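You operate a simulated robot arm through the tools that you are given. There is no shell and no other tool. Be economical: measure what you need, move in short steps, check, and stop when the job is done.

The job below is to be done with a simulated two-armed robot. You get a single attempt, and the scene is never put back.

JOB
Push the freezer door shut. Press the alarm button two times. Take the teal water carton and leave it on the counter top in front of the dispensers. Take the shaker and leave it on the upper shelf of the window counter. Open the fridge door. Any order will do. Set down upright: teal water carton, shaker.
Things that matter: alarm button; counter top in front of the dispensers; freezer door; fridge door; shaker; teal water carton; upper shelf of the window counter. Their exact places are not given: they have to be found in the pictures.

The check looks at the end state, three seconds after you hand in, the way a careful person would. Anything else that was tipped, shoved, dropped, spilled or broken makes it a failure.

ROBOT AND FRAMES
Two 7-joint arms with two-finger parallel grippers on one trunk, on a base that drives. Base frame: it is fixed to the floor where the robot stands at the start and does not move with it; the origin is under the middle of the robot, x ahead of it, y to its left, z up. Readings come in m, degrees, newtons and seconds.
The left shoulder is at the start at [0.05, 0.165, 1.186], the right one opposite. With the tool pointing down near the work surface each hand reaches from about 0.1 to 0.44 m from the robot's upright axis, wherever it stands, measured 20 degrees to its own side. Places, roughly: alarm button [0.8, 0.3, 1.3]; counter top in front of the dispensers (16x14 cm) [0.26, -0.66, 0.84]; freezer door [0.8, 0.1, 0.7]; fridge door [-0.4, -0.9, 0.4]; shaker (9x9x15 cm) [0.1, -0.6, 0.9]; upper shelf of the window counter [0, 1.3, 0.5]. Payload 3.91 kg a hand.
The TCP of each hand is the grasp point between the finger pads, 0.03 m short of the fingertips. In the tool frame z runs along the fingers and y along their closing line. Largest opening 0.11 m; finger width 0.02, thickness 0.01; the body of the gripper, 0.048 by 0.112 m, starts 0.055 m behind the TCP.
Orientation is that of the tool frame in the base frame, as a unit quaternion [w, x, y, z]. With the fingers straight down and closing along the base's y, the tool's x points along the base's -x, its y along +y and its z along -z.

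CONTROLS
- The arms move only by the tool step_arm. It takes "left_targets", "right_targets" or both (then of equal length, played together; a hand with none holds still); each is one flat list of numbers, 7 for each row, row after row: the turn, a rotation vector about the base's x, y, z in degrees, then the shift along the base's x, y, z in m, then the opening, from 0 (shut) to 1 (fully open). In form: [ax, ay, az, tx, ty, tz, hand, ax, ay, az, tx, ty, tz, hand, ...]. A call has 1 to 12 rows; each row shifts and turns the commanded pose from where the row before left it. Each row takes 0.2 s and may step no farther than 0.05 m and 8.6 degrees from the row before; otherwise, or with a gripper value out of range, the whole call is refused. Where a pose cannot be reached the arm comes as near as it can. A force on the tool above 40 N (or 10 N above the force at the start of the call, whichever is more), or a blocked arm, ends the call early, and 0.2 s more pass. The fingers move at their own pace (about 0.045 m/s each) and stop on an object; they squeeze with about 39 N. The grip force told is the motor's: it shows also when the fingers shut on nothing. Time passes only in rows, and 0.2 s behind the last, so rows that do not move let the fingers close. The reply holds the time, the measured pose of the TCP, the force on the tool along the base axes, the opening and the grip force, in the units named above and with some noise, with the torque about the TCP (base axes, N m) and any sound that the robot's microphone picked up.
- Cameras (640 x 400 px; columns grow to the right, rows downward): "scene" is now at [0.1047, -0.0719, 1.3996]; the picture's right is [-0.69, -0.72, 0.00], its down [-0.21, 0.20, -0.96] and it looks along [0.69, -0.66, -0.28] (base axes); focal length 214 px, centre (320, 200). "left" rides on the left gripper at [0.072, -0.017, -0.103] in its tool frame; the picture's right is [0.23, 0.97, 0.00], its down [-0.76, 0.18, -0.62] and it looks along [-0.61, 0.14, 0.78] (tool axes); focal length 222 px, centre (320, 200). "right" rides on the right gripper at [0.072, 0.017, -0.103] in its tool frame; the picture's right is [-0.23, 0.97, 0.00], its down [-0.76, -0.18, -0.62] and it looks along [-0.61, -0.14, 0.78] (tool axes); focal length 222 px, centre (320, 200).
- capture(camera): a new picture of that camera. The clock stands still meanwhile.
- raise_lower(by): slides the trunk up (or, below 0, down) by that many m; the arms and the scene camera ride with it, the base frame stays. It gives what a move gives, with no picture.
- steer(legs): drives the robot by 1 to 6 legs, each [ahead, left, turn to the left] in m, m and degrees, along the robot's own axes; the way and the turn of a leg run together, so that a leg with both is an arc; at most 1.5 m and 180 degrees a leg. The arms and the cameras ride along, it lands a little off, and it stops where it bumps. It gives what a move gives.
- pan_tilt(pan, tilt): turns the head with the scene camera to pan (to the left, within 80 degrees either way) and tilt (down, from -29 to 69), counted from straight ahead of the robot. It gives what a move gives.
- measure_at(camera, pixels): for up to 12 pixels [column, row] of the newest picture of that camera ("zoom" is the newest enlarged one), the place [x, y, z] in the base frame of the surface seen there, good to about 0.002 m, but the place of the scene camera against the robot may be out by one fixed shift of up to 0.025 m in any direction. The clock stands still meanwhile.
- enlarge(camera, box): a new picture of the part [left, top, right, bottom] of that camera's present view, enlarged. The clock stands still meanwhile.
- sign_off(): hands the job in; it is judged then, once.

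Go step by step. Measure first, check grasps and placings, and put right what went wrong. The budget is 110 turns and 92 pictures, counting those below and the enlarged ones. Unless the task says otherwise, let go and move clear before handing in.

The tools are called as a command line: name --argument value ..., lists and objects as JSON in quotes. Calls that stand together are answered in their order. step_arm: Moves the arms, as the interface text tells. Its arguments: {"type":"object","properties":{"left_targets":{"type":"array","items":{"type":"number"}},"right_targets":{"type":"array","items":{"type":"number"}}},"required":[]} The other tools are called the same way: raise_lower (by) slides the trunk up or down; steer (legs) drives the base; pan_tilt (pan, tilt) turns the head that bears the scene camera; capture (camera) takes a picture; measure_at (camera, pixels) gives the place of the surface under pixels of a picture; enlarge (camera, box) takes an enlarged picture of a part of a camera's view; sign_off () hands the job in.

At the start:

```text
t: 0.0
left_ee_pos: [0.2845, -0.0474, 1.4167]
left_tcp_rot: [0.0, 0.0, 1.0, 0.0]
left_force: [-0.6, -0.4, -0.6]
left_torque: [-0.01, 0.01, -0.02]
left_opening: 0.1099
left_grasp_force: 0.1
right_ee_pos: [0.3214, -0.3581, 1.4315]
right_tcp_rot: [0.0, 0.0, 1.0, 0.0]
right_force: [0.0, 0.5, -0.1]
right_torque: [0.05, -0.01, 0.0]
right_opening: 0.11
right_grasp_force: 0.1
trunk travel left (down, up): [-0.406, 0.097]
robot x, y, heading: [-0.0032, 0.0024, -0.0]
head pan, tilt: [-43.7, 16.5]
```

scene: 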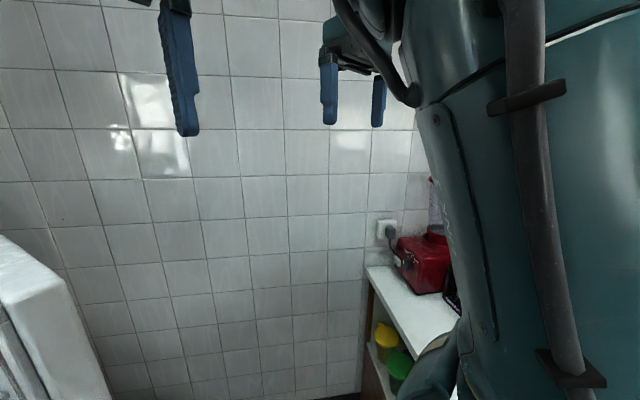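
right: 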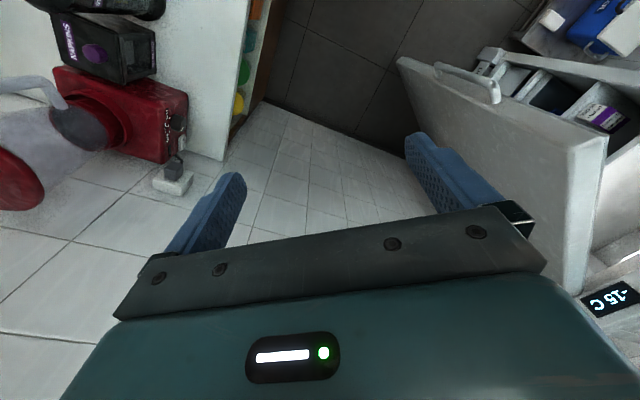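
left: 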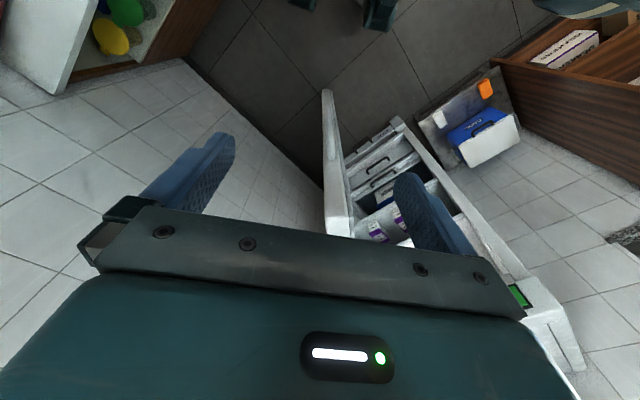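

The first pictures show the freezer with its door ajar ahead and a counter on the right, largely hidden by the arm. I look around with the head first.

pan_tilt --pan 0 --tilt 25

capture --camera "scene"

pan_tilt --pan 75 --tilt 25

capture --camera "scene"

pan_tilt --pan -80 --tilt 25

capture --camera "scene"

```text
t: 1.1
left_ee_pos: [0.2842, -0.0483, 1.416]
left_tcp_rot: [0.0, 0.0, 1.0, 0.0]
left_force: [0.0, -0.4, -0.3]
left_torque: [0.02, -0.04, -0.02]
left_opening: 0.11
left_grasp_force: 0.0
right_ee_pos: [0.3217, -0.3579, 1.4305]
right_tcp_rot: [0.002, -0.002, 1.0, -0.001]
right_force: [-0.1, 0.2, 1.0]
right_torque: [-0.01, -0.03, -0.02]
right_opening: 0.1099
right_grasp_force: 0.1
trunk travel left (down, up): [-0.406, 0.097]
robot x, y, heading: [-0.0014, 0.0015, 0.1]
head pan, tilt: [0.0, 25.0]
```

```text
88 pictures are left
```

scene: 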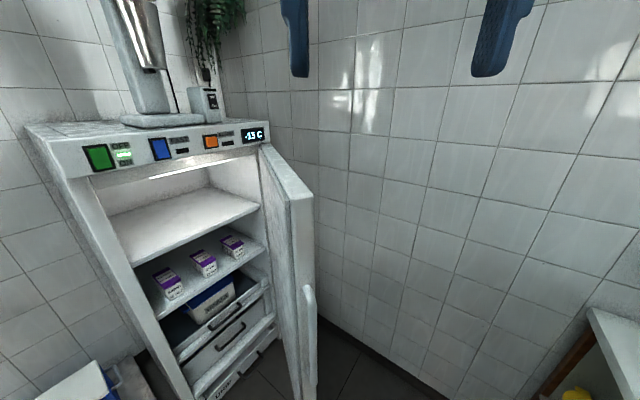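

```text
t: 2.6
left_ee_pos: [0.2861, -0.0487, 1.4156]
left_tcp_rot: [0.0, 0.0, 1.0, -0.001]
left_force: [0.2, 0.9, 0.5]
left_torque: [-0.01, 0.0, -0.03]
left_opening: 0.1101
left_grasp_force: 0.1
right_ee_pos: [0.3216, -0.3578, 1.4316]
right_tcp_rot: [0.0, 0.0, 1.0, 0.0]
right_force: [0.3, 0.4, 0.5]
right_torque: [0.03, -0.01, 0.02]
right_opening: 0.1102
right_grasp_force: 0.2
trunk travel left (down, up): [-0.406, 0.097]
robot x, y, heading: [0.003, -0.004, 0.3]
head pan, tilt: [75.0, 25.0]
```

```text
87 pictures are left
```

scene: 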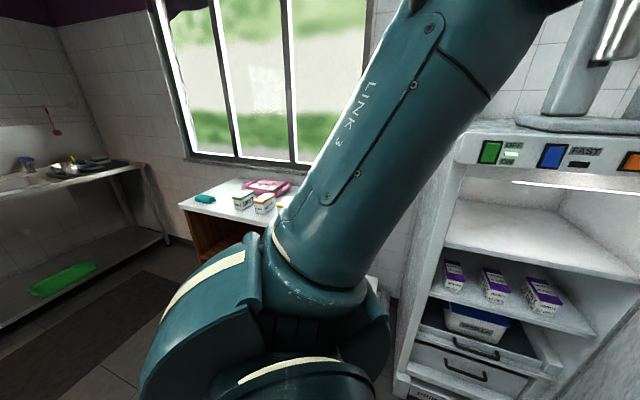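

```text
t: 5.0
left_ee_pos: [0.284, -0.0476, 1.4158]
left_tcp_rot: [-0.001, 0.001, 1.0, 0.0]
left_force: [-0.3, 0.2, -0.7]
left_torque: [-0.01, 0.02, 0.01]
left_opening: 0.1102
left_grasp_force: 0.1
right_ee_pos: [0.3204, -0.3608, 1.4309]
right_tcp_rot: [0.0, 0.002, 1.0, 0.006]
right_force: [-0.2, 0.3, 0.0]
right_torque: [0.01, 0.01, 0.0]
right_opening: 0.11
right_grasp_force: 0.0
trunk travel left (down, up): [-0.406, 0.097]
robot x, y, heading: [0.0012, 0.0005, -0.1]
head pan, tilt: [-80.0, 25.0]
```

```text
86 pictures are left
```

scene: 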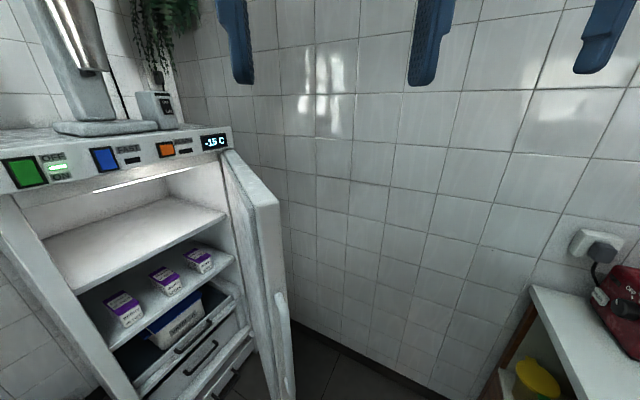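

The last picture does not fit pan -80 (freezer still at left, like the first), so the head may have lagged; I take it again.

capture --camera "scene"

measure_at --camera "scene" --pixels '[[215, 142], [260, 190], [570, 330], [400, 200], [22, 172], [320, 200]]'

```text
85 pictures are left
```

scene: 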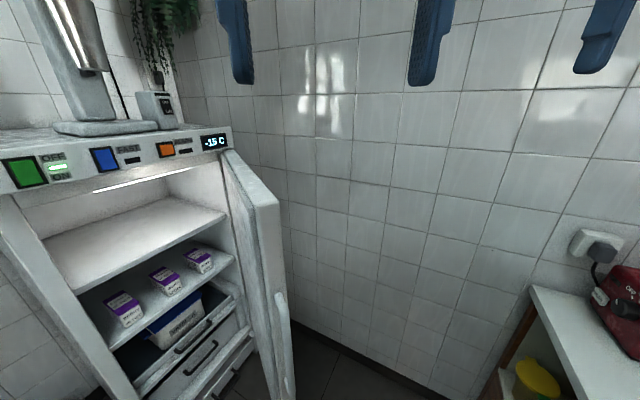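

```text
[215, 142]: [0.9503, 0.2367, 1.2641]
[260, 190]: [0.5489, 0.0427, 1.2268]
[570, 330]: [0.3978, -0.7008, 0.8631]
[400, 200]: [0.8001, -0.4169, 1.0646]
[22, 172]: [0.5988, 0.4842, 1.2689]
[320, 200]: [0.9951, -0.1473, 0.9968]
```

The centre pixel lies straight ahead, not at -80 degrees. I let time pass with a still arm row and look again.

step_arm --right_targets '[0, 0, 0, 0, 0, 0, 1, 0, 0, 0, 0, 0, 0, 1, 0, 0, 0, 0, 0, 0, 1, 0, 0, 0, 0, 0, 0, 1]'

capture --camera "scene"

measure_at --camera "scene" --pixels '[[320, 200], [100, 200], [500, 200], [320, 380]]'

```text
t: 6.0
left_ee_pos: [0.2845, -0.0476, 1.4157]
left_tcp_rot: [0.0, 0.0, 1.0, -0.001]
left_force: [0.9, 0.2, 0.7]
left_torque: [0.0, 0.02, 0.0]
left_opening: 0.1099
left_grasp_force: 0.0
right_ee_pos: [0.3206, -0.3608, 1.4296]
right_tcp_rot: [0.001, 0.001, 1.0, 0.005]
right_force: [-0.1, 0.5, 0.4]
right_torque: [0.03, 0.03, 0.02]
right_opening: 0.11
right_grasp_force: 0.1
trunk travel left (down, up): [-0.406, 0.097]
robot x, y, heading: [0.0047, 0.0005, -0.0]
head pan, tilt: [-80.0, 25.0]
```

```text
84 pictures are left
```

scene: 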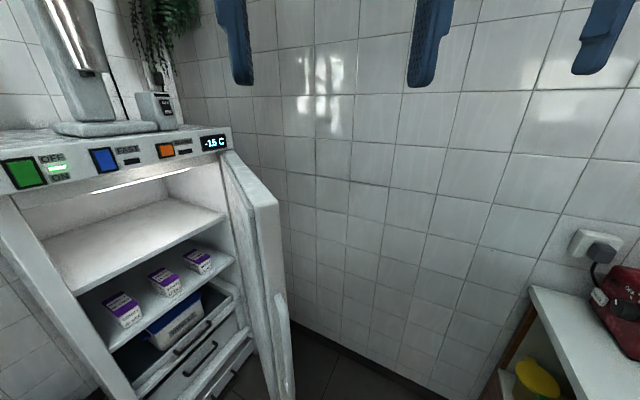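

```text
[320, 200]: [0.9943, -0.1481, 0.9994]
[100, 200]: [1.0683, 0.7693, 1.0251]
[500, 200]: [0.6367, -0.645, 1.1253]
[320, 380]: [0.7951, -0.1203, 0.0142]
```

The view has not changed, so the head seems stuck at about -5 degrees. I ask for intermediate pans to see.

pan_tilt --pan -60 --tilt 30

capture --camera "scene"

measure_at --camera "scene" --pixels '[[320, 200], [100, 200], [500, 200], [320, 380]]'

```text
t: 6.8
left_ee_pos: [0.2837, -0.0479, 1.4149]
left_tcp_rot: [0.0, 0.0, 1.0, -0.001]
left_force: [0.5, -0.3, -0.1]
left_torque: [0.02, 0.02, 0.0]
left_opening: 0.1099
left_grasp_force: 0.0
right_ee_pos: [0.321, -0.3615, 1.4303]
right_tcp_rot: [-0.001, 0.001, 1.0, 0.003]
right_force: [-0.2, -0.4, 0.7]
right_torque: [0.01, 0.03, 0.02]
right_opening: 0.1098
right_grasp_force: 0.0
trunk travel left (down, up): [-0.406, 0.097]
robot x, y, heading: [0.0016, 0.0013, 0.0]
head pan, tilt: [-60.0, 30.0]
```

```text
83 pictures are left
```

scene: 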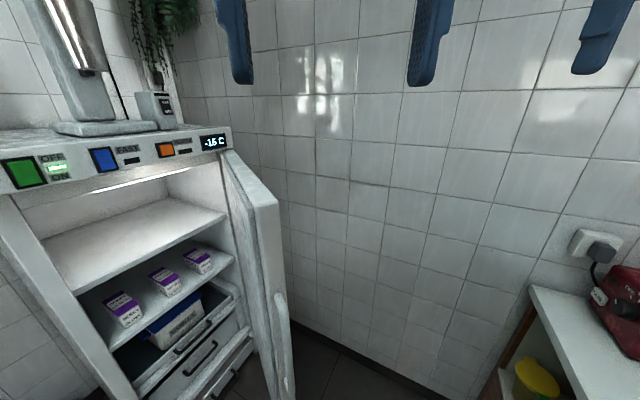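

```text
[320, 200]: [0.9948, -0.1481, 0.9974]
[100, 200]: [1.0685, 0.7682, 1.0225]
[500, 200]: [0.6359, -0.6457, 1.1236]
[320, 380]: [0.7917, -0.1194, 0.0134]
```

The scene view still has not followed. I try a turn to the left, and use the wrist cameras meanwhile.

pan_tilt --pan 20 --tilt 40

capture --camera "scene"

```text
t: 8.3
left_ee_pos: [0.2849, -0.0473, 1.4164]
left_tcp_rot: [-0.001, 0.0, 1.0, 0.0]
left_force: [-0.1, 0.4, -0.4]
left_torque: [0.0, 0.01, -0.01]
left_opening: 0.1101
left_grasp_force: 0.0
right_ee_pos: [0.3206, -0.3576, 1.4314]
right_tcp_rot: [0.001, 0.0, 1.0, 0.0]
right_force: [-0.3, -0.6, -0.4]
right_torque: [-0.01, 0.03, 0.01]
right_opening: 0.11
right_grasp_force: 0.0
trunk travel left (down, up): [-0.406, 0.097]
robot x, y, heading: [0.0001, -0.0012, -0.1]
head pan, tilt: [20.0, 40.0]
```

```text
82 pictures are left
```

scene: 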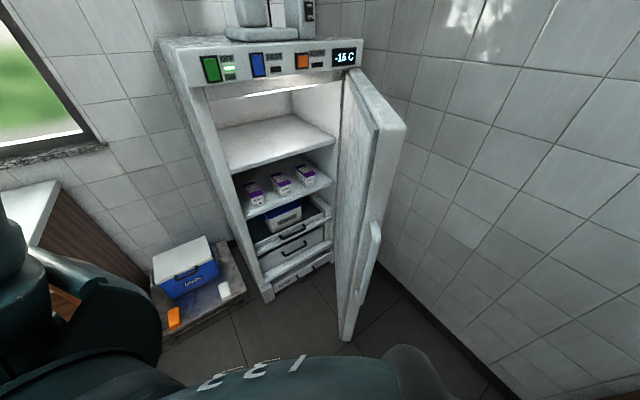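

Turning left works, so the right arm probably blocks the head to the right. The button panel is at row 65; I enlarge it and measure door and buttons.

enlarge --camera "scene" --box '[180, 30, 380, 155]'

measure_at --camera "scene" --pixels '[[211, 68], [257, 64], [303, 61], [343, 57], [343, 75], [400, 130], [352, 330], [372, 250], [232, 150], [185, 85], [365, 230]]'

```text
3.20 times, centred on (280, 92) of scene
```

zoom: 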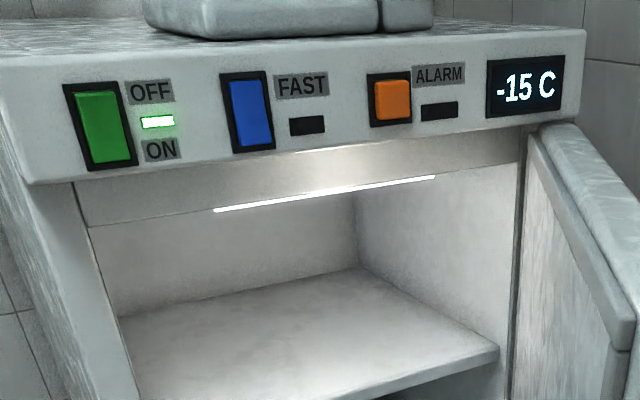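

```text
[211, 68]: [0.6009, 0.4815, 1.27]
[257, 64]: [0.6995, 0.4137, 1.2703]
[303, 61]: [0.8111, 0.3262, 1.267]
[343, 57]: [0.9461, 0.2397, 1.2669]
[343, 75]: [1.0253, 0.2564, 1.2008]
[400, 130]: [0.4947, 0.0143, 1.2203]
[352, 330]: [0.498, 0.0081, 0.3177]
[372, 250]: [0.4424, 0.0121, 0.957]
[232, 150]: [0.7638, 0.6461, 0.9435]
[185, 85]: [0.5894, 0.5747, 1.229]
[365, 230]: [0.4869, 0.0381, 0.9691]
```

The orange button at (303,61), place about (0.811, 0.326, 1.267), is the ALARM; the freezer face runs at -35° and its door hinges at the far right. I lower the right arm a bit so the head can see the right counter.

step_arm --right_targets '[0, 0, 0, 0, 0, -0.05, 1, 0, 0, 0, 0, 0, -0.05, 1, 0, 0, 0, 0, 0, -0.05, 1, 0, 0, 0, 0, 0, -0.05, 1, 0, 0, 0, 0, 0, -0.05, 1, 0, 0, 0, 0, 0, -0.05, 1]'

pan_tilt --pan -60 --tilt 28

capture --camera "scene"

capture --camera "right"

```text
t: 9.7
left_ee_pos: [0.2858, -0.0488, 1.4153]
left_tcp_rot: [0.0, 0.001, 1.0, 0.001]
left_force: [0.6, 0.1, 0.9]
left_torque: [-0.01, 0.0, 0.01]
left_opening: 0.1103
left_grasp_force: 0.0
right_ee_pos: [0.3204, -0.3589, 1.1305]
right_tcp_rot: [0.001, 0.0, 1.0, 0.0]
right_force: [0.7, 0.3, 0.4]
right_torque: [-0.02, 0.0, -0.02]
right_opening: 0.1099
right_grasp_force: 0.1
trunk travel left (down, up): [-0.406, 0.097]
robot x, y, heading: [0.0005, -0.0003, -0.2]
head pan, tilt: [20.0, 40.0]
```

```text
t: 11.3
left_ee_pos: [0.2841, -0.0473, 1.4161]
left_tcp_rot: [0.0, 0.0, 1.0, 0.0]
left_force: [0.3, 0.1, 0.5]
left_torque: [0.0, -0.01, 0.05]
left_opening: 0.1099
left_grasp_force: 0.1
right_ee_pos: [0.3188, -0.3576, 1.1304]
right_tcp_rot: [0.0, 0.001, 1.0, 0.004]
right_force: [0.0, -0.3, 0.0]
right_torque: [0.01, 0.01, -0.01]
right_opening: 0.1102
right_grasp_force: 0.1
trunk travel left (down, up): [-0.406, 0.097]
robot x, y, heading: [-0.0004, 0.0024, -0.1]
head pan, tilt: [-60.0, 28.0]
```

```text
80 pictures are left
```

scene: 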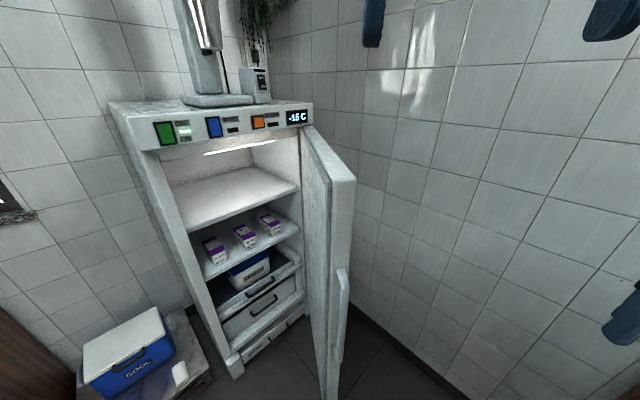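

```text
79 pictures are left
```

right: 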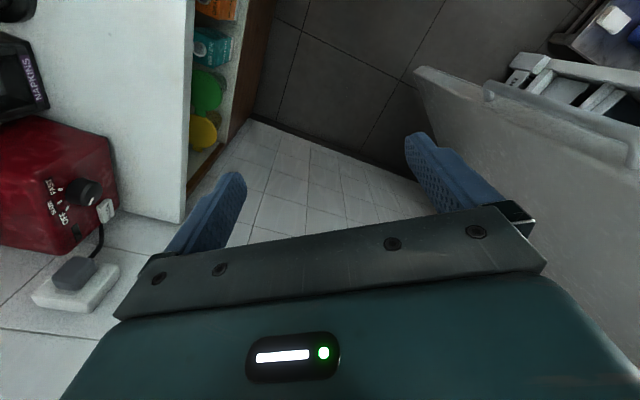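

The head again stopped short (view about +12°), so I will turn the body later. Now I measure the freezer door edges and handle for the push.

enlarge --camera "scene" --box '[270, 100, 430, 400]'

measure_at --camera "scene" --pixels '[[330, 180], [353, 182], [345, 185], [308, 132], [340, 230], [351, 230], [345, 290], [338, 290], [342, 340], [335, 370], [301, 140]]'

```text
1.33 times, centred on (350, 250) of scene
```

zoom: 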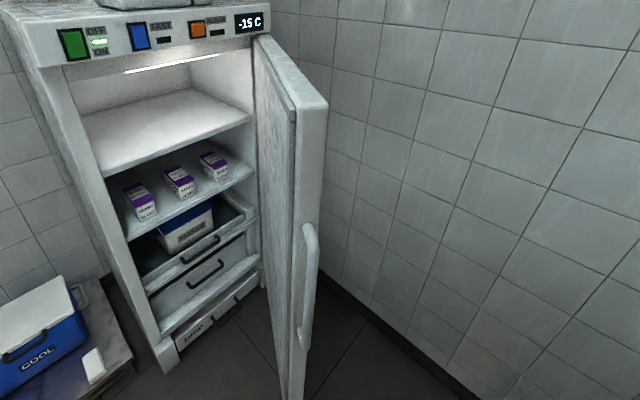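

```text
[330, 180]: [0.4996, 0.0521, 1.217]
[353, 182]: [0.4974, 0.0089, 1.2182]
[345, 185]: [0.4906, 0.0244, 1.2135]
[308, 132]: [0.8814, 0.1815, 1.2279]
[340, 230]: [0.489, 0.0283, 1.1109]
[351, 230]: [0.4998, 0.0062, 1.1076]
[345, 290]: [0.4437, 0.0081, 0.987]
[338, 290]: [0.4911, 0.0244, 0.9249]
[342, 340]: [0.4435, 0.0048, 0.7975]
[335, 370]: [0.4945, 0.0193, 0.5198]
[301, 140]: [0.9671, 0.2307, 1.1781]
```

The door's free outer corner is at about (0.50, 0.01), and its handle sticks out toward me at x≈0.44. I bring the closed right hand outside the door while the left hand moves out of the way.

step_arm --right_targets '[0, 0, 0, 0.032, 0.03, 0, 0, 0, 0, 0, 0.032, 0.03, 0, 0, 0, 0, 0, 0.032, 0.03, 0, 0, 0, 0, 0, 0.032, 0.03, 0, 0, 0, 0, 0, 0.032, 0.03, 0, 0, 0, 0, 0, 0.032, 0.03, 0, 0, 0, 0, 0, 0.032, 0.03, 0, 0, 0, 0, 0, 0, 0, 0, 0]' --left_targets '[0, 0, 0, 0, 0.045, 0, 0, 0, 0, 0, 0, 0.045, 0, 0, 0, 0, 0, 0, 0.045, 0, 0, 0, 0, 0, 0, 0.045, 0, 0, 0, 0, 0, 0, 0.045, 0, 0, 0, 0, 0, 0, 0.045, 0, 0, 0, 0, 0, 0, 0.045, 0, 0, 0, 0, 0, 0, 0, 0, 0]'

capture --camera "scene"

```text
t: 13.1
left_ee_pos: [0.3057, 0.2439, 1.3793]
left_tcp_rot: [0.001, 0.0, 1.0, 0.0]
left_force: [0.8, -0.5, -0.6]
left_torque: [0.04, 0.0, -0.02]
left_opening: 0.0001
left_grasp_force: 37.7
left hand out of reach, approached as far as the arm can: row 5, 6, 7
right_ee_pos: [0.5681, -0.1989, 1.1372]
right_tcp_rot: [0.001, 0.005, 1.0, 0.005]
right_force: [-1.1, -1.0, -0.8]
right_torque: [0.02, -0.03, -0.02]
right_opening: 0.0
right_grasp_force: 37.5
right hand out of reach, approached as far as the arm can: row 3, 4, 5, 6
trunk travel left (down, up): [-0.406, 0.097]
robot x, y, heading: [0.0015, -0.0012, 0.0]
head pan, tilt: [-60.0, 28.0]
```

```text
77 pictures are left
```

scene: 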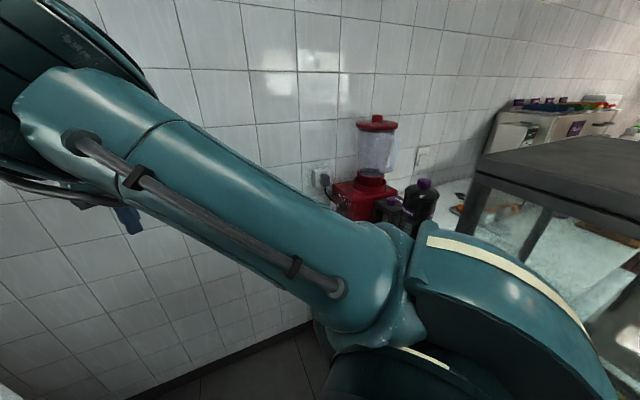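

The head is now free and shows the right counter with a blender, napkin box and dark shaker near (420,195). I now push the door with the right hand in +y.

step_arm --right_targets '[0, 0, 0, -0.02, 0.03, -0.01, 0, 0, 0, 0, -0.02, 0.03, -0.01, 0, 0, 0, 0, 0, 0.04, 0, 0, 0, 0, 0, 0, 0.04, 0, 0, 0, 0, 0, 0, 0.04, 0, 0]'

capture --camera "right"

```text
t: 14.3
left_ee_pos: [0.3068, 0.2452, 1.3799]
left_tcp_rot: [0.0, 0.0, 1.0, -0.001]
left_force: [-1.2, 0.6, -0.4]
left_torque: [-0.01, 0.02, 0.01]
left_opening: 0.0001
left_grasp_force: 37.8
right_ee_pos: [0.5937, -0.1456, 1.1372]
right_tcp_rot: [-0.001, 0.0, 1.0, -0.001]
right_force: [0.2, -0.3, 0.2]
right_torque: [0.01, -0.02, -0.03]
right_opening: 0.0
right_grasp_force: 37.4
right hand out of reach, approached as far as the arm can: row 1, 2, 3, 4, 5
trunk travel left (down, up): [-0.406, 0.097]
robot x, y, heading: [-0.0009, 0.0023, -0.1]
head pan, tilt: [-60.0, 28.0]
```

```text
76 pictures are left
```

right: 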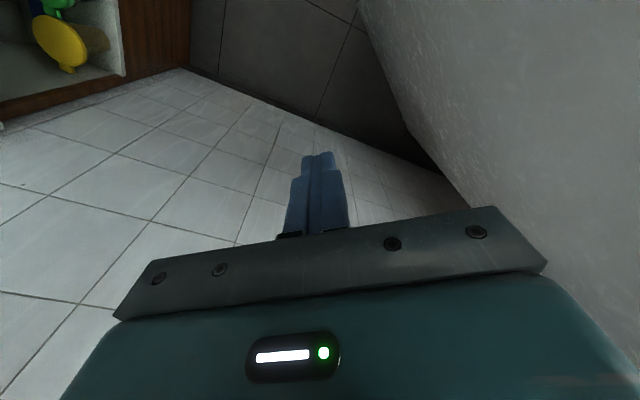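

The right arm cannot cross further inward, but turning the body left carries the hand round against the door and faces me to the freezer. I first check the forearm's height and clear floor.

measure_at --camera "scene" --pixels '[[30, 115], [100, 170], [200, 240], [300, 300], [370, 270], [360, 330], [130, 220]]'

measure_at --camera "right" --pixels '[[420, 60], [480, 180], [440, 150], [600, 200], [320, 220]]'

```text
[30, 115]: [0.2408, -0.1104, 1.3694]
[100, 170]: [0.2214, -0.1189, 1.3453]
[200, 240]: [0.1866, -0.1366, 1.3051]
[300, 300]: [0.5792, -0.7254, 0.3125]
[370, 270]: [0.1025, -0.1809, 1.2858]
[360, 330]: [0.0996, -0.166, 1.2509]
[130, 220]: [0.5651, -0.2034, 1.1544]
```

```text
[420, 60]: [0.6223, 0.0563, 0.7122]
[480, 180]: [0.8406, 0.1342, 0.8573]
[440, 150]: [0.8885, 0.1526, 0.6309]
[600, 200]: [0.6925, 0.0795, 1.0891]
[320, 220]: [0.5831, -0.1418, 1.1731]
```

The forearm runs at z≥1.3, above the door top (1.22), so only the hand will meet the door. I turn left 25°.

steer --legs '[[0, 0, 25]]'

capture --camera "right"

```text
t: 15.9
left_ee_pos: [0.1748, 0.3506, 1.3791]
left_tcp_rot: [0.001, -0.216, 0.976, -0.001]
left_force: [0.6, 0.8, -1.0]
left_torque: [0.0, -0.02, 0.01]
left_opening: 0.0002
left_grasp_force: 38.2
right_ee_pos: [0.5983, 0.1193, 1.1368]
right_tcp_rot: [0.0, -0.215, 0.977, 0.0]
right_force: [-0.8, 1.3, -0.4]
right_torque: [0.0, -0.01, -0.02]
right_opening: 0.0001
right_grasp_force: 37.5
trunk travel left (down, up): [-0.406, 0.097]
robot x, y, heading: [-0.002, 0.0013, 24.6]
head pan, tilt: [-60.0, 28.0]
```

```text
75 pictures are left
```

right: 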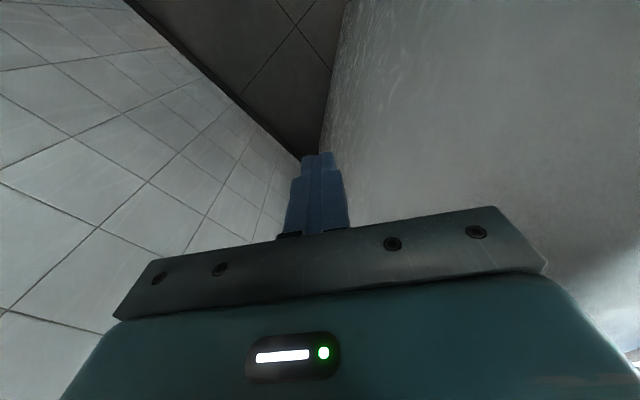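

The hand has swung to (0.598, 0.119) with the door moving along it. I go on turning to 55°, facing the freezer.

steer --legs '[[0, 0, 30]]'

capture --camera "right"

pan_tilt --pan 0 --tilt 25

capture --camera "scene"

```text
t: 17.8
left_ee_pos: [-0.0273, 0.3919, 1.3797]
left_tcp_rot: [0.001, -0.464, 0.886, 0.0]
left_force: [-0.1, -0.2, -0.5]
left_torque: [0.01, -0.01, 0.0]
left_opening: 0.0
left_grasp_force: 38.1
right_ee_pos: [0.4545, 0.4076, 1.1374]
right_tcp_rot: [0.0, -0.465, 0.886, 0.002]
right_force: [-6.8, 4.9, 0.8]
right_torque: [-0.31, -0.56, 0.36]
right_opening: 0.0001
right_grasp_force: 37.8
trunk travel left (down, up): [-0.406, 0.097]
robot x, y, heading: [-0.0007, 0.0014, 55.2]
head pan, tilt: [-60.0, 28.0]
```

```text
74 pictures are left
```

right: 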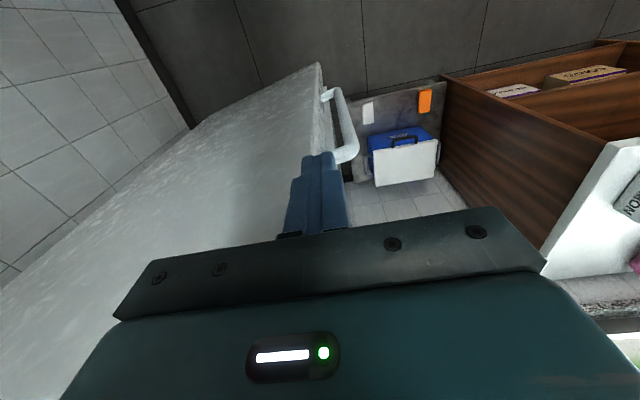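

```text
t: 19.1
left_ee_pos: [-0.0263, 0.3909, 1.3791]
left_tcp_rot: [0.001, -0.464, 0.886, 0.0]
left_force: [-0.6, -1.2, 0.1]
left_torque: [0.01, 0.01, 0.0]
left_opening: 0.0
left_grasp_force: 37.9
right_ee_pos: [0.4555, 0.407, 1.1366]
right_tcp_rot: [0.0, -0.465, 0.885, 0.001]
right_force: [-5.0, 3.8, 1.1]
right_torque: [-0.25, -0.48, 0.3]
right_opening: 0.0001
right_grasp_force: 37.7
trunk travel left (down, up): [-0.406, 0.097]
robot x, y, heading: [-0.0, -0.0028, 55.4]
head pan, tilt: [0.0, 25.0]
```

```text
73 pictures are left
```

scene: 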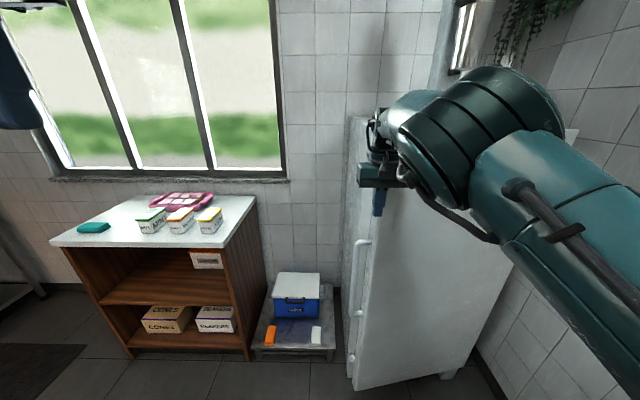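

The door is nearly shut and the fingers stand right at its free edge (320,160). I measure the door plane to see how much is left.

measure_at --camera "right" --pixels '[[200, 180], [150, 230], [280, 180], [290, 120], [345, 120], [300, 85]]'

measure_at --camera "scene" --pixels '[[352, 200], [352, 140], [400, 230], [450, 270], [355, 260], [430, 370], [347, 130], [570, 140]]'

```text
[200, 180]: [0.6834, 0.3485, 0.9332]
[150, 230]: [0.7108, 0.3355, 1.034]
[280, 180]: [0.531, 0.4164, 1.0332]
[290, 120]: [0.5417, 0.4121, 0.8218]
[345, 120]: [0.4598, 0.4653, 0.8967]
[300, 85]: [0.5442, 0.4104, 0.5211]
```

```text
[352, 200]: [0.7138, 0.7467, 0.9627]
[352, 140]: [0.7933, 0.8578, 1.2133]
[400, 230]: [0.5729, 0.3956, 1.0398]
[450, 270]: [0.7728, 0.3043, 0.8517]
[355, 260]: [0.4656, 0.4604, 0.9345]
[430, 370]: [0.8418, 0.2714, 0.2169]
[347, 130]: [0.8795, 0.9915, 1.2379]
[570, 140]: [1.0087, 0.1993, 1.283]
```

The door face runs at 155.8° against 145° shut, so about 10° remain. I slide right 0.10 so the hand sits squarely on the door and then drive ahead 0.08.

steer --legs '[[0, -0.1, 0], [0.085, 0, 0]]'

capture --camera "scene"

measure_at --camera "scene" --pixels '[[400, 230], [450, 270], [430, 370], [380, 330], [350, 330]]'

```text
t: 21.0
left_ee_pos: [0.1041, 0.4041, 1.3795]
left_tcp_rot: [0.0, -0.464, 0.886, -0.001]
left_force: [0.4, 0.2, -0.2]
left_torque: [-0.02, 0.04, 0.02]
left_opening: 0.0
left_grasp_force: 38.0
right_ee_pos: [0.5869, 0.4207, 1.1373]
right_tcp_rot: [-0.001, -0.465, 0.885, 0.002]
right_force: [0.0, -0.4, -0.3]
right_torque: [-0.04, 0.02, 0.0]
right_opening: 0.0002
right_grasp_force: 37.1
trunk travel left (down, up): [-0.406, 0.097]
robot x, y, heading: [0.1316, 0.0128, 55.3]
head pan, tilt: [0.0, 25.0]
```

```text
72 pictures are left
```

scene: 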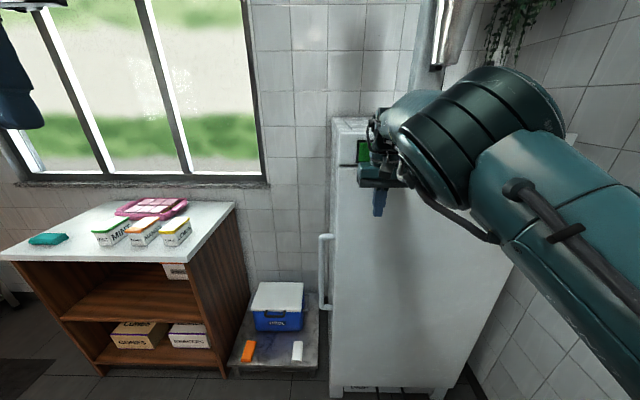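

```text
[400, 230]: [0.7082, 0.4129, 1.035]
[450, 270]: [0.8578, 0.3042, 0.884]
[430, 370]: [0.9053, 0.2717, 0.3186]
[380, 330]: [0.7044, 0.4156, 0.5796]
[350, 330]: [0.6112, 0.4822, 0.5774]
```

The door face now runs at about -35.6°, in line with the cabinet: it is shut. Next I back the hand off, raise it to panel height and shift it right toward the alarm button, then look with the wrist camera.

step_arm --right_targets '[0, 0, 0, -0.028, -0.041, 0, 0, 0, 0, 0, -0.028, -0.041, 0, 0, 0, 0, 0, 0, 0, 0.05, 0, 0, 0, 0, 0, 0, 0.05, 0, 0, 0, 0, 0, 0, 0.05, 0, 0, 0, 0, 0.035, -0.024, 0.02, 0, 0, 0, 0, 0.035, -0.024, 0, 0]'

steer --legs '[[0, -0.14, 0]]'

capture --camera "right"

capture --camera "scene"

```text
t: 22.6
left_ee_pos: [0.1047, 0.4027, 1.3806]
left_tcp_rot: [0.001, -0.463, 0.886, 0.001]
left_force: [0.5, 0.1, -0.4]
left_torque: [0.0, -0.01, -0.05]
left_opening: 0.0003
left_grasp_force: 38.1
right_ee_pos: [0.6754, 0.3179, 1.3257]
right_tcp_rot: [0.0, -0.465, 0.885, 0.001]
right_force: [0.2, -0.6, 0.1]
right_torque: [-0.01, 0.01, 0.01]
right_opening: 0.0
right_grasp_force: 37.2
right hand out of reach, approached as far as the arm can: row 1, 2
trunk travel left (down, up): [-0.406, 0.097]
robot x, y, heading: [0.1268, 0.0143, 55.3]
head pan, tilt: [0.0, 25.0]
```

```text
t: 23.9
left_ee_pos: [0.2153, 0.3273, 1.3803]
left_tcp_rot: [0.001, -0.465, 0.885, 0.0]
left_force: [-0.2, 0.1, 0.3]
left_torque: [0.02, 0.04, 0.03]
left_opening: 0.0
left_grasp_force: 37.4
right_ee_pos: [0.7867, 0.2403, 1.3267]
right_tcp_rot: [0.0, -0.466, 0.885, 0.002]
right_force: [0.3, -0.6, -0.1]
right_torque: [0.02, 0.03, -0.01]
right_opening: 0.0
right_grasp_force: 37.5
trunk travel left (down, up): [-0.406, 0.097]
robot x, y, heading: [0.2437, -0.0645, 55.2]
head pan, tilt: [0.0, 25.0]
```

```text
71 pictures are left
```

right: 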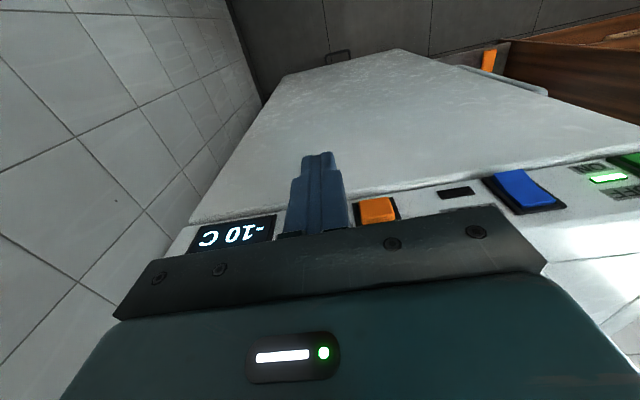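

```text
70 pictures are left
```

scene: 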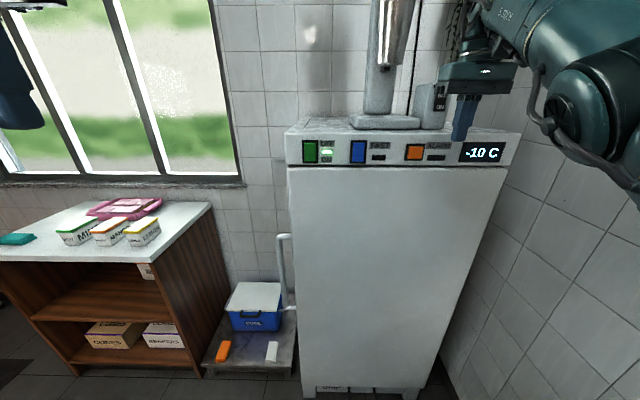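

The door is shut flush (scene). The orange button is at (377,212) in the right picture, just left of the fingers; I measure it accurately.

measure_at --camera "right" --pixels '[[377, 212], [366, 218], [392, 208], [375, 202], [235, 232], [420, 210], [330, 195], [520, 190]]'

measure_at --camera "scene" --pixels '[[415, 152], [415, 146], [415, 158], [385, 122], [430, 128], [440, 110]]'

```text
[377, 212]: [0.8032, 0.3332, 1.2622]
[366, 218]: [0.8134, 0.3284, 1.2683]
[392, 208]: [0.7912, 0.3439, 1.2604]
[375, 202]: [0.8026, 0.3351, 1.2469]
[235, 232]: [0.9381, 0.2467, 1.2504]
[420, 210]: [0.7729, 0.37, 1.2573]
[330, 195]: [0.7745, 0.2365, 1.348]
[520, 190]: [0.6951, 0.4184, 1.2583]
```

```text
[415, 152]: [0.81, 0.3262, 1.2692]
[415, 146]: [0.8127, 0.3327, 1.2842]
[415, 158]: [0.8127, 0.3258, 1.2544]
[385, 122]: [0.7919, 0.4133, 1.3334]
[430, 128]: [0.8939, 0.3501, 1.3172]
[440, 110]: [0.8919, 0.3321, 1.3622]
```

The button centre is (0.804, 0.333, 1.265). I line the downward fingertips up in front of it, then stop ~1 cm short.

step_arm --right_targets '[0, 0, 0, -0.0316, 0.0219, 0, 0, 0, 0, 0, 0, 0, -0.042, 0, 0, 0, 0, 0.02, 0.029, 0, 0, 0, 0, 0, 0.017, 0.0247, 0, 0]'

capture --camera "scene"

capture --camera "right"

```text
t: 24.9
left_ee_pos: [0.2149, 0.3275, 1.3798]
left_tcp_rot: [0.001, -0.465, 0.885, 0.0]
left_force: [-0.5, -0.1, -0.4]
left_torque: [0.03, -0.02, 0.0]
left_opening: 0.0
left_grasp_force: 37.8
right_ee_pos: [0.7731, 0.2874, 1.2818]
right_tcp_rot: [0.0, -0.466, 0.885, 0.001]
right_force: [0.3, 0.6, 0.0]
right_torque: [-0.02, -0.01, -0.01]
right_opening: 0.0
right_grasp_force: 37.8
right hand out of reach, approached as far as the arm can: row 3, 4
trunk travel left (down, up): [-0.406, 0.097]
robot x, y, heading: [0.2428, -0.062, 55.5]
head pan, tilt: [0.0, 25.0]
```

```text
69 pictures are left
```

scene: 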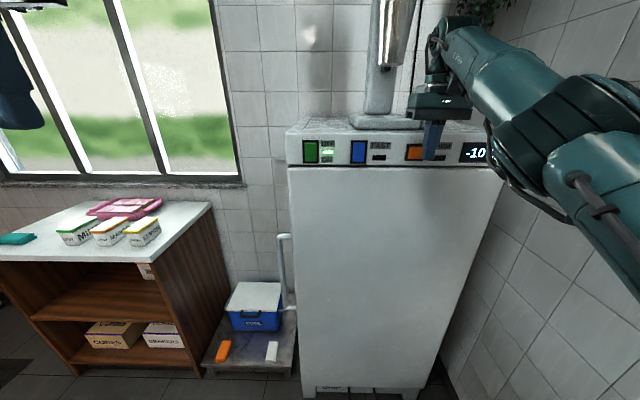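

```text
68 pictures are left
```

right: 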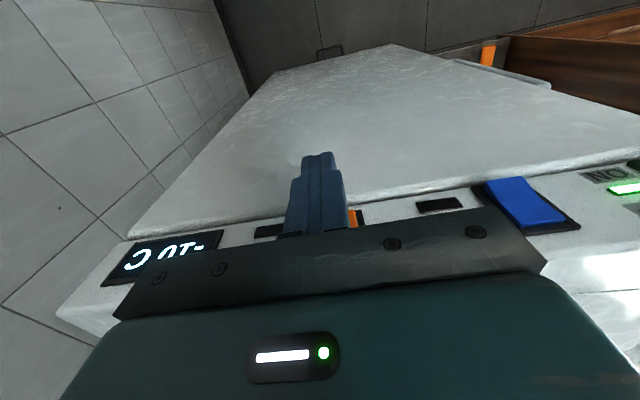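

The hand is at the arm's reach limit, lateral and height are right. I retract the command a bit and drive the base ahead instead.

step_arm --right_targets '[0, 0, 0, -0.0228, -0.0329, 0, 0, 0, 0, 0, -0.0228, -0.0329, 0, 0]'

steer --legs '[[0.06, 0, 0]]'

```text
t: 25.5
left_ee_pos: [0.2169, 0.3253, 1.3803]
left_tcp_rot: [0.002, -0.465, 0.886, 0.0]
left_force: [0.0, -0.4, 0.1]
left_torque: [0.03, 0.0, 0.0]
left_opening: 0.0001
left_grasp_force: 37.5
right_ee_pos: [0.734, 0.2166, 1.2848]
right_tcp_rot: [-0.002, -0.462, 0.887, 0.006]
right_force: [0.6, 0.0, -0.3]
right_torque: [0.01, -0.03, -0.03]
right_opening: 0.0
right_grasp_force: 38.1
trunk travel left (down, up): [-0.406, 0.097]
robot x, y, heading: [0.2466, -0.0665, 55.6]
head pan, tilt: [0.0, 25.0]
```

```text
t: 26.5
left_ee_pos: [0.2501, 0.3759, 1.3792]
left_tcp_rot: [0.0, -0.465, 0.885, -0.001]
left_force: [0.7, 0.2, -0.4]
left_torque: [-0.02, 0.0, 0.01]
left_opening: 0.0001
left_grasp_force: 37.9
right_ee_pos: [0.7665, 0.2693, 1.2834]
right_tcp_rot: [-0.002, -0.462, 0.887, 0.005]
right_force: [0.4, 0.4, 0.9]
right_torque: [0.0, 0.03, 0.01]
right_opening: 0.0
right_grasp_force: 37.8
trunk travel left (down, up): [-0.406, 0.097]
robot x, y, heading: [0.2764, -0.0147, 55.5]
head pan, tilt: [0.0, 25.0]
```

steer --legs '[[0.04, 0, 0]]'

step_arm --right_targets '[0, 0, 0, 0.001, 0.012, 0, 0, 0, 0, 0, 0.003, 0.0041, 0, 0, 0, 0, 0, 0.003, 0.0041, 0, 0, 0, 0, 0, 0.003, 0.0041, 0, 0]'

capture --camera "scene"

```text
t: 27.4
left_ee_pos: [0.2732, 0.4087, 1.38]
left_tcp_rot: [0.0, -0.464, 0.886, -0.001]
left_force: [-0.2, 0.4, -0.3]
left_torque: [-0.02, 0.03, -0.02]
left_opening: 0.0
left_grasp_force: 37.8
right_ee_pos: [0.7887, 0.301, 1.2824]
right_tcp_rot: [-0.001, -0.462, 0.887, 0.006]
right_force: [-0.6, 0.1, 0.4]
right_torque: [-0.07, 0.02, 0.0]
right_opening: 0.0
right_grasp_force: 37.7
trunk travel left (down, up): [-0.406, 0.097]
robot x, y, heading: [0.3002, 0.0157, 55.3]
head pan, tilt: [0.0, 25.0]
```

```text
t: 28.4
left_ee_pos: [0.273, 0.4084, 1.3795]
left_tcp_rot: [0.001, -0.464, 0.886, -0.001]
left_force: [-0.3, -0.1, 0.0]
left_torque: [-0.02, -0.01, -0.03]
left_opening: 0.0001
left_grasp_force: 37.8
right_ee_pos: [0.7988, 0.3248, 1.2827]
right_tcp_rot: [-0.001, -0.462, 0.887, 0.005]
right_force: [-0.9, -1.0, -0.9]
right_torque: [-0.02, 0.0, 0.02]
right_opening: 0.0005
right_grasp_force: 37.7
trunk travel left (down, up): [-0.406, 0.097]
robot x, y, heading: [0.2969, 0.0203, 55.4]
head pan, tilt: [0.0, 25.0]
```

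```text
67 pictures are left
```

scene: 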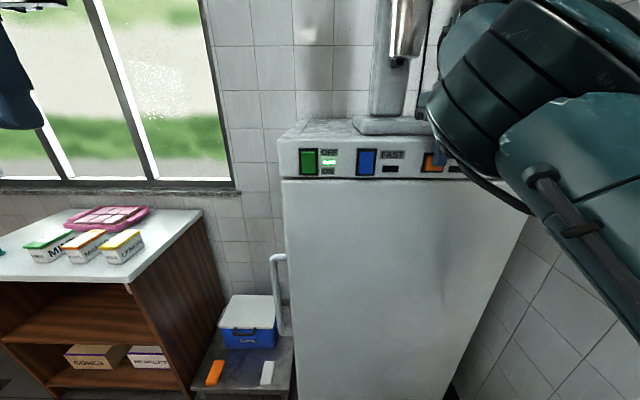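

The finger has just reached the button plane (force about 1 N). I press on in small steps.

step_arm --right_targets '[0, 0, 0, 0.0017, 0.0025, 0, 0, 0, 0, 0, 0.0017, 0.0025, 0, 0]'

```text
t: 28.9
left_ee_pos: [0.2704, 0.4073, 1.3809]
left_tcp_rot: [0.002, -0.465, 0.885, 0.0]
left_force: [0.6, -1.0, -0.4]
left_torque: [0.0, 0.03, -0.04]
left_opening: 0.0
left_grasp_force: 37.5
right_ee_pos: [0.8013, 0.3281, 1.2829]
right_tcp_rot: [-0.003, -0.461, 0.887, 0.006]
right_force: [-7.4, -5.3, -3.5]
right_torque: [-0.19, 0.18, 0.05]
right_opening: 0.0
right_grasp_force: 37.3
trunk travel left (down, up): [-0.406, 0.097]
robot x, y, heading: [0.2948, 0.0169, 55.7]
head pan, tilt: [0.0, 25.0]
heard: click
```

A click was heard with 9 N: first press done. I back off 1.5 cm and check the sounds.

step_arm --right_targets '[0, 0, 0, -0.0085, -0.0123, 0, 0, 0, 0, 0, 0, 0, 0, 0]'

enlarge --camera "scene" --box '[270, 110, 510, 260]'

```text
t: 29.6
left_ee_pos: [0.2708, 0.4081, 1.3787]
left_tcp_rot: [0.001, -0.465, 0.885, 0.0]
left_force: [0.1, -0.6, 0.2]
left_torque: [-0.02, -0.03, -0.04]
left_opening: 0.0
left_grasp_force: 38.1
right_ee_pos: [0.8005, 0.3134, 1.2825]
right_tcp_rot: [-0.004, -0.457, 0.889, 0.009]
right_force: [0.3, 0.4, 0.7]
right_torque: [0.01, -0.01, 0.03]
right_opening: 0.0
right_grasp_force: 38.0
trunk travel left (down, up): [-0.406, 0.097]
robot x, y, heading: [0.2985, 0.0157, 55.2]
head pan, tilt: [0.0, 25.0]
```

```text
2.67 times, centred on (390, 185) of scene
```

zoom: 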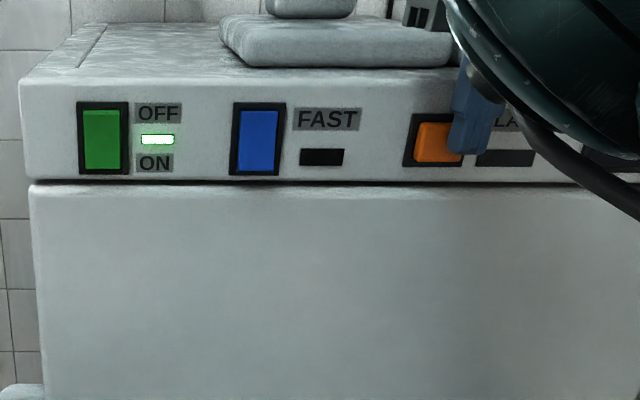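

The button released. I press a second time, correcting the small lateral drift.

step_arm --right_targets '[0, 0, 0, -0.002, 0.0085, 0, 0, 0, 0, 0, 0.0017, 0.0025, 0, 0, 0, 0, 0, 0.0017, 0.0025, 0, 0, 0, 0, 0, 0.001, 0.0015, 0, 0]'

```text
t: 30.6
left_ee_pos: [0.2725, 0.4066, 1.3796]
left_tcp_rot: [0.001, -0.464, 0.886, 0.0]
left_force: [-0.1, 0.4, 0.5]
left_torque: [0.03, -0.02, -0.01]
left_opening: 0.0
left_grasp_force: 37.6
right_ee_pos: [0.7961, 0.3312, 1.2846]
right_tcp_rot: [-0.002, -0.461, 0.887, 0.005]
right_force: [-0.9, -6.6, -0.6]
right_torque: [-0.17, 0.05, -0.04]
right_opening: 0.0
right_grasp_force: 37.9
trunk travel left (down, up): [-0.406, 0.097]
robot x, y, heading: [0.2971, 0.0165, 55.1]
head pan, tilt: [0.0, 25.0]
heard: click
```

Second click heard. I withdraw the hand, drive back 0.3, and look at the alarm indicator.

step_arm --right_targets '[0, 0, 0, -0.0285, -0.041, 0, 0, 0, 0, 0, -0.0285, -0.041, 0.0, 0]'

steer --legs '[[-0.38, 0, 0]]'

capture --camera "scene"

capture --camera "left"

```text
t: 31.1
left_ee_pos: [0.2735, 0.4076, 1.3795]
left_tcp_rot: [0.001, -0.465, 0.885, 0.0]
left_force: [-0.3, 0.1, 0.2]
left_torque: [-0.01, 0.04, 0.0]
left_opening: 0.0
left_grasp_force: 38.1
right_ee_pos: [0.75, 0.2485, 1.2748]
right_tcp_rot: [-0.018, -0.46, 0.887, 0.011]
right_force: [-0.7, 0.0, 0.5]
right_torque: [0.04, 0.05, 0.01]
right_opening: 0.0
right_grasp_force: 37.7
right hand out of reach, approached as far as the arm can: row 2
trunk travel left (down, up): [-0.406, 0.097]
robot x, y, heading: [0.2989, 0.0164, 55.4]
head pan, tilt: [0.0, 25.0]
```

```text
t: 32.9
left_ee_pos: [0.1521, 0.2334, 1.3811]
left_tcp_rot: [0.003, -0.463, 0.886, 0.001]
left_force: [0.1, 0.2, 0.2]
left_torque: [-0.04, 0.07, 0.02]
left_opening: 0.0001
left_grasp_force: 37.7
right_ee_pos: [0.6321, 0.0748, 1.274]
right_tcp_rot: [-0.02, -0.458, 0.889, 0.011]
right_force: [0.2, 0.7, 0.0]
right_torque: [-0.05, 0.04, 0.0]
right_opening: 0.0
right_grasp_force: 37.8
trunk travel left (down, up): [-0.406, 0.097]
robot x, y, heading: [0.1767, -0.159, 55.2]
head pan, tilt: [0.0, 25.0]
stopped in leg 1: the robot was blocked; the commanded pose is now the measured one
```

```text
65 pictures are left
```

scene: 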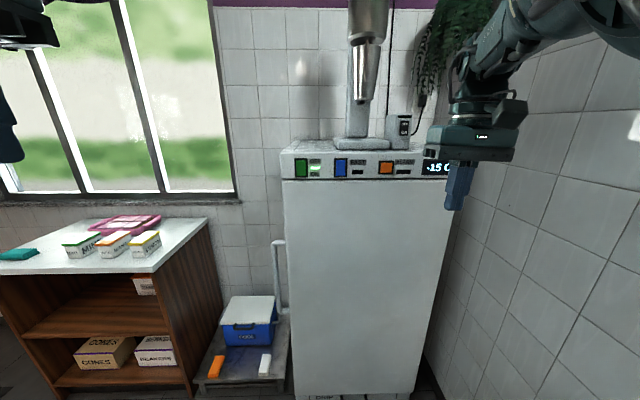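

```text
64 pictures are left
```

left: 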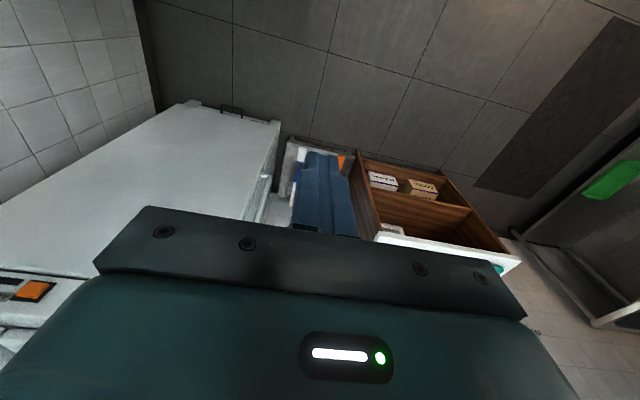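

The base bumped something behind (probably the counter) at (0.18,-0.16). I retract and raise the right hand, go back to the start spot, and turn right to face the counter.

step_arm --right_targets '[0, 0, 0, -0.0016, -0.0306, 0.026, 0, 0, 0, 0, -0.0016, -0.0306, 0.026, 0, 0, 0, 0, -0.0016, -0.0306, 0.026, 0, 0, 0, 0, -0.0016, -0.0306, 0.026, 0, 0, 0, 0, -0.0016, -0.0306, 0.026, 0]'

steer --legs '[[0.04, 0.24, 0], [0, 0, -125]]'

capture --camera "scene"

```text
t: 34.1
left_ee_pos: [0.1509, 0.2304, 1.3811]
left_tcp_rot: [0.004, -0.464, 0.886, 0.002]
left_force: [-0.1, -0.3, -0.7]
left_torque: [0.0, -0.03, 0.01]
left_opening: 0.0
left_grasp_force: 37.6
right_ee_pos: [0.6337, -0.0869, 1.3977]
right_tcp_rot: [-0.037, -0.452, 0.891, 0.025]
right_force: [0.2, 0.0, 0.8]
right_torque: [0.0, -0.03, -0.01]
right_opening: 0.0
right_grasp_force: 37.8
trunk travel left (down, up): [-0.406, 0.097]
robot x, y, heading: [0.1775, -0.1624, 55.3]
head pan, tilt: [0.0, 25.0]
```

```text
t: 41.1
left_ee_pos: [0.3316, -0.1914, 1.3819]
left_tcp_rot: [0.003, 0.575, 0.818, -0.003]
left_force: [-0.1, 0.2, -0.8]
left_torque: [0.02, 0.01, -0.01]
left_opening: 0.0
left_grasp_force: 37.7
right_ee_pos: [-0.2031, -0.3984, 1.4002]
right_tcp_rot: [0.004, 0.584, 0.811, 0.037]
right_force: [0.0, 0.0, -0.4]
right_torque: [0.02, 0.01, 0.03]
right_opening: 0.0
right_grasp_force: 37.4
trunk travel left (down, up): [-0.406, 0.097]
robot x, y, heading: [0.0045, 0.0153, -70.0]
head pan, tilt: [0.0, 25.0]
```

```text
63 pictures are left
```

scene: 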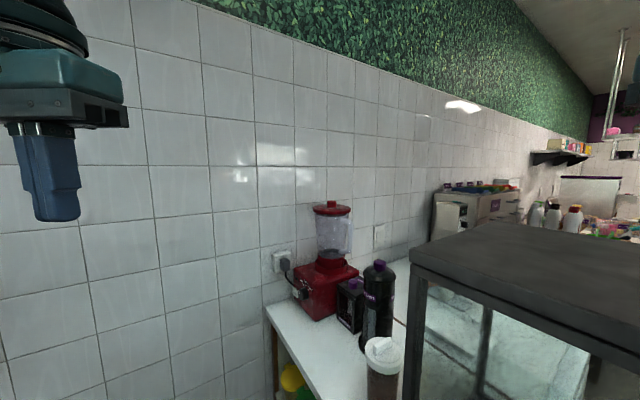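

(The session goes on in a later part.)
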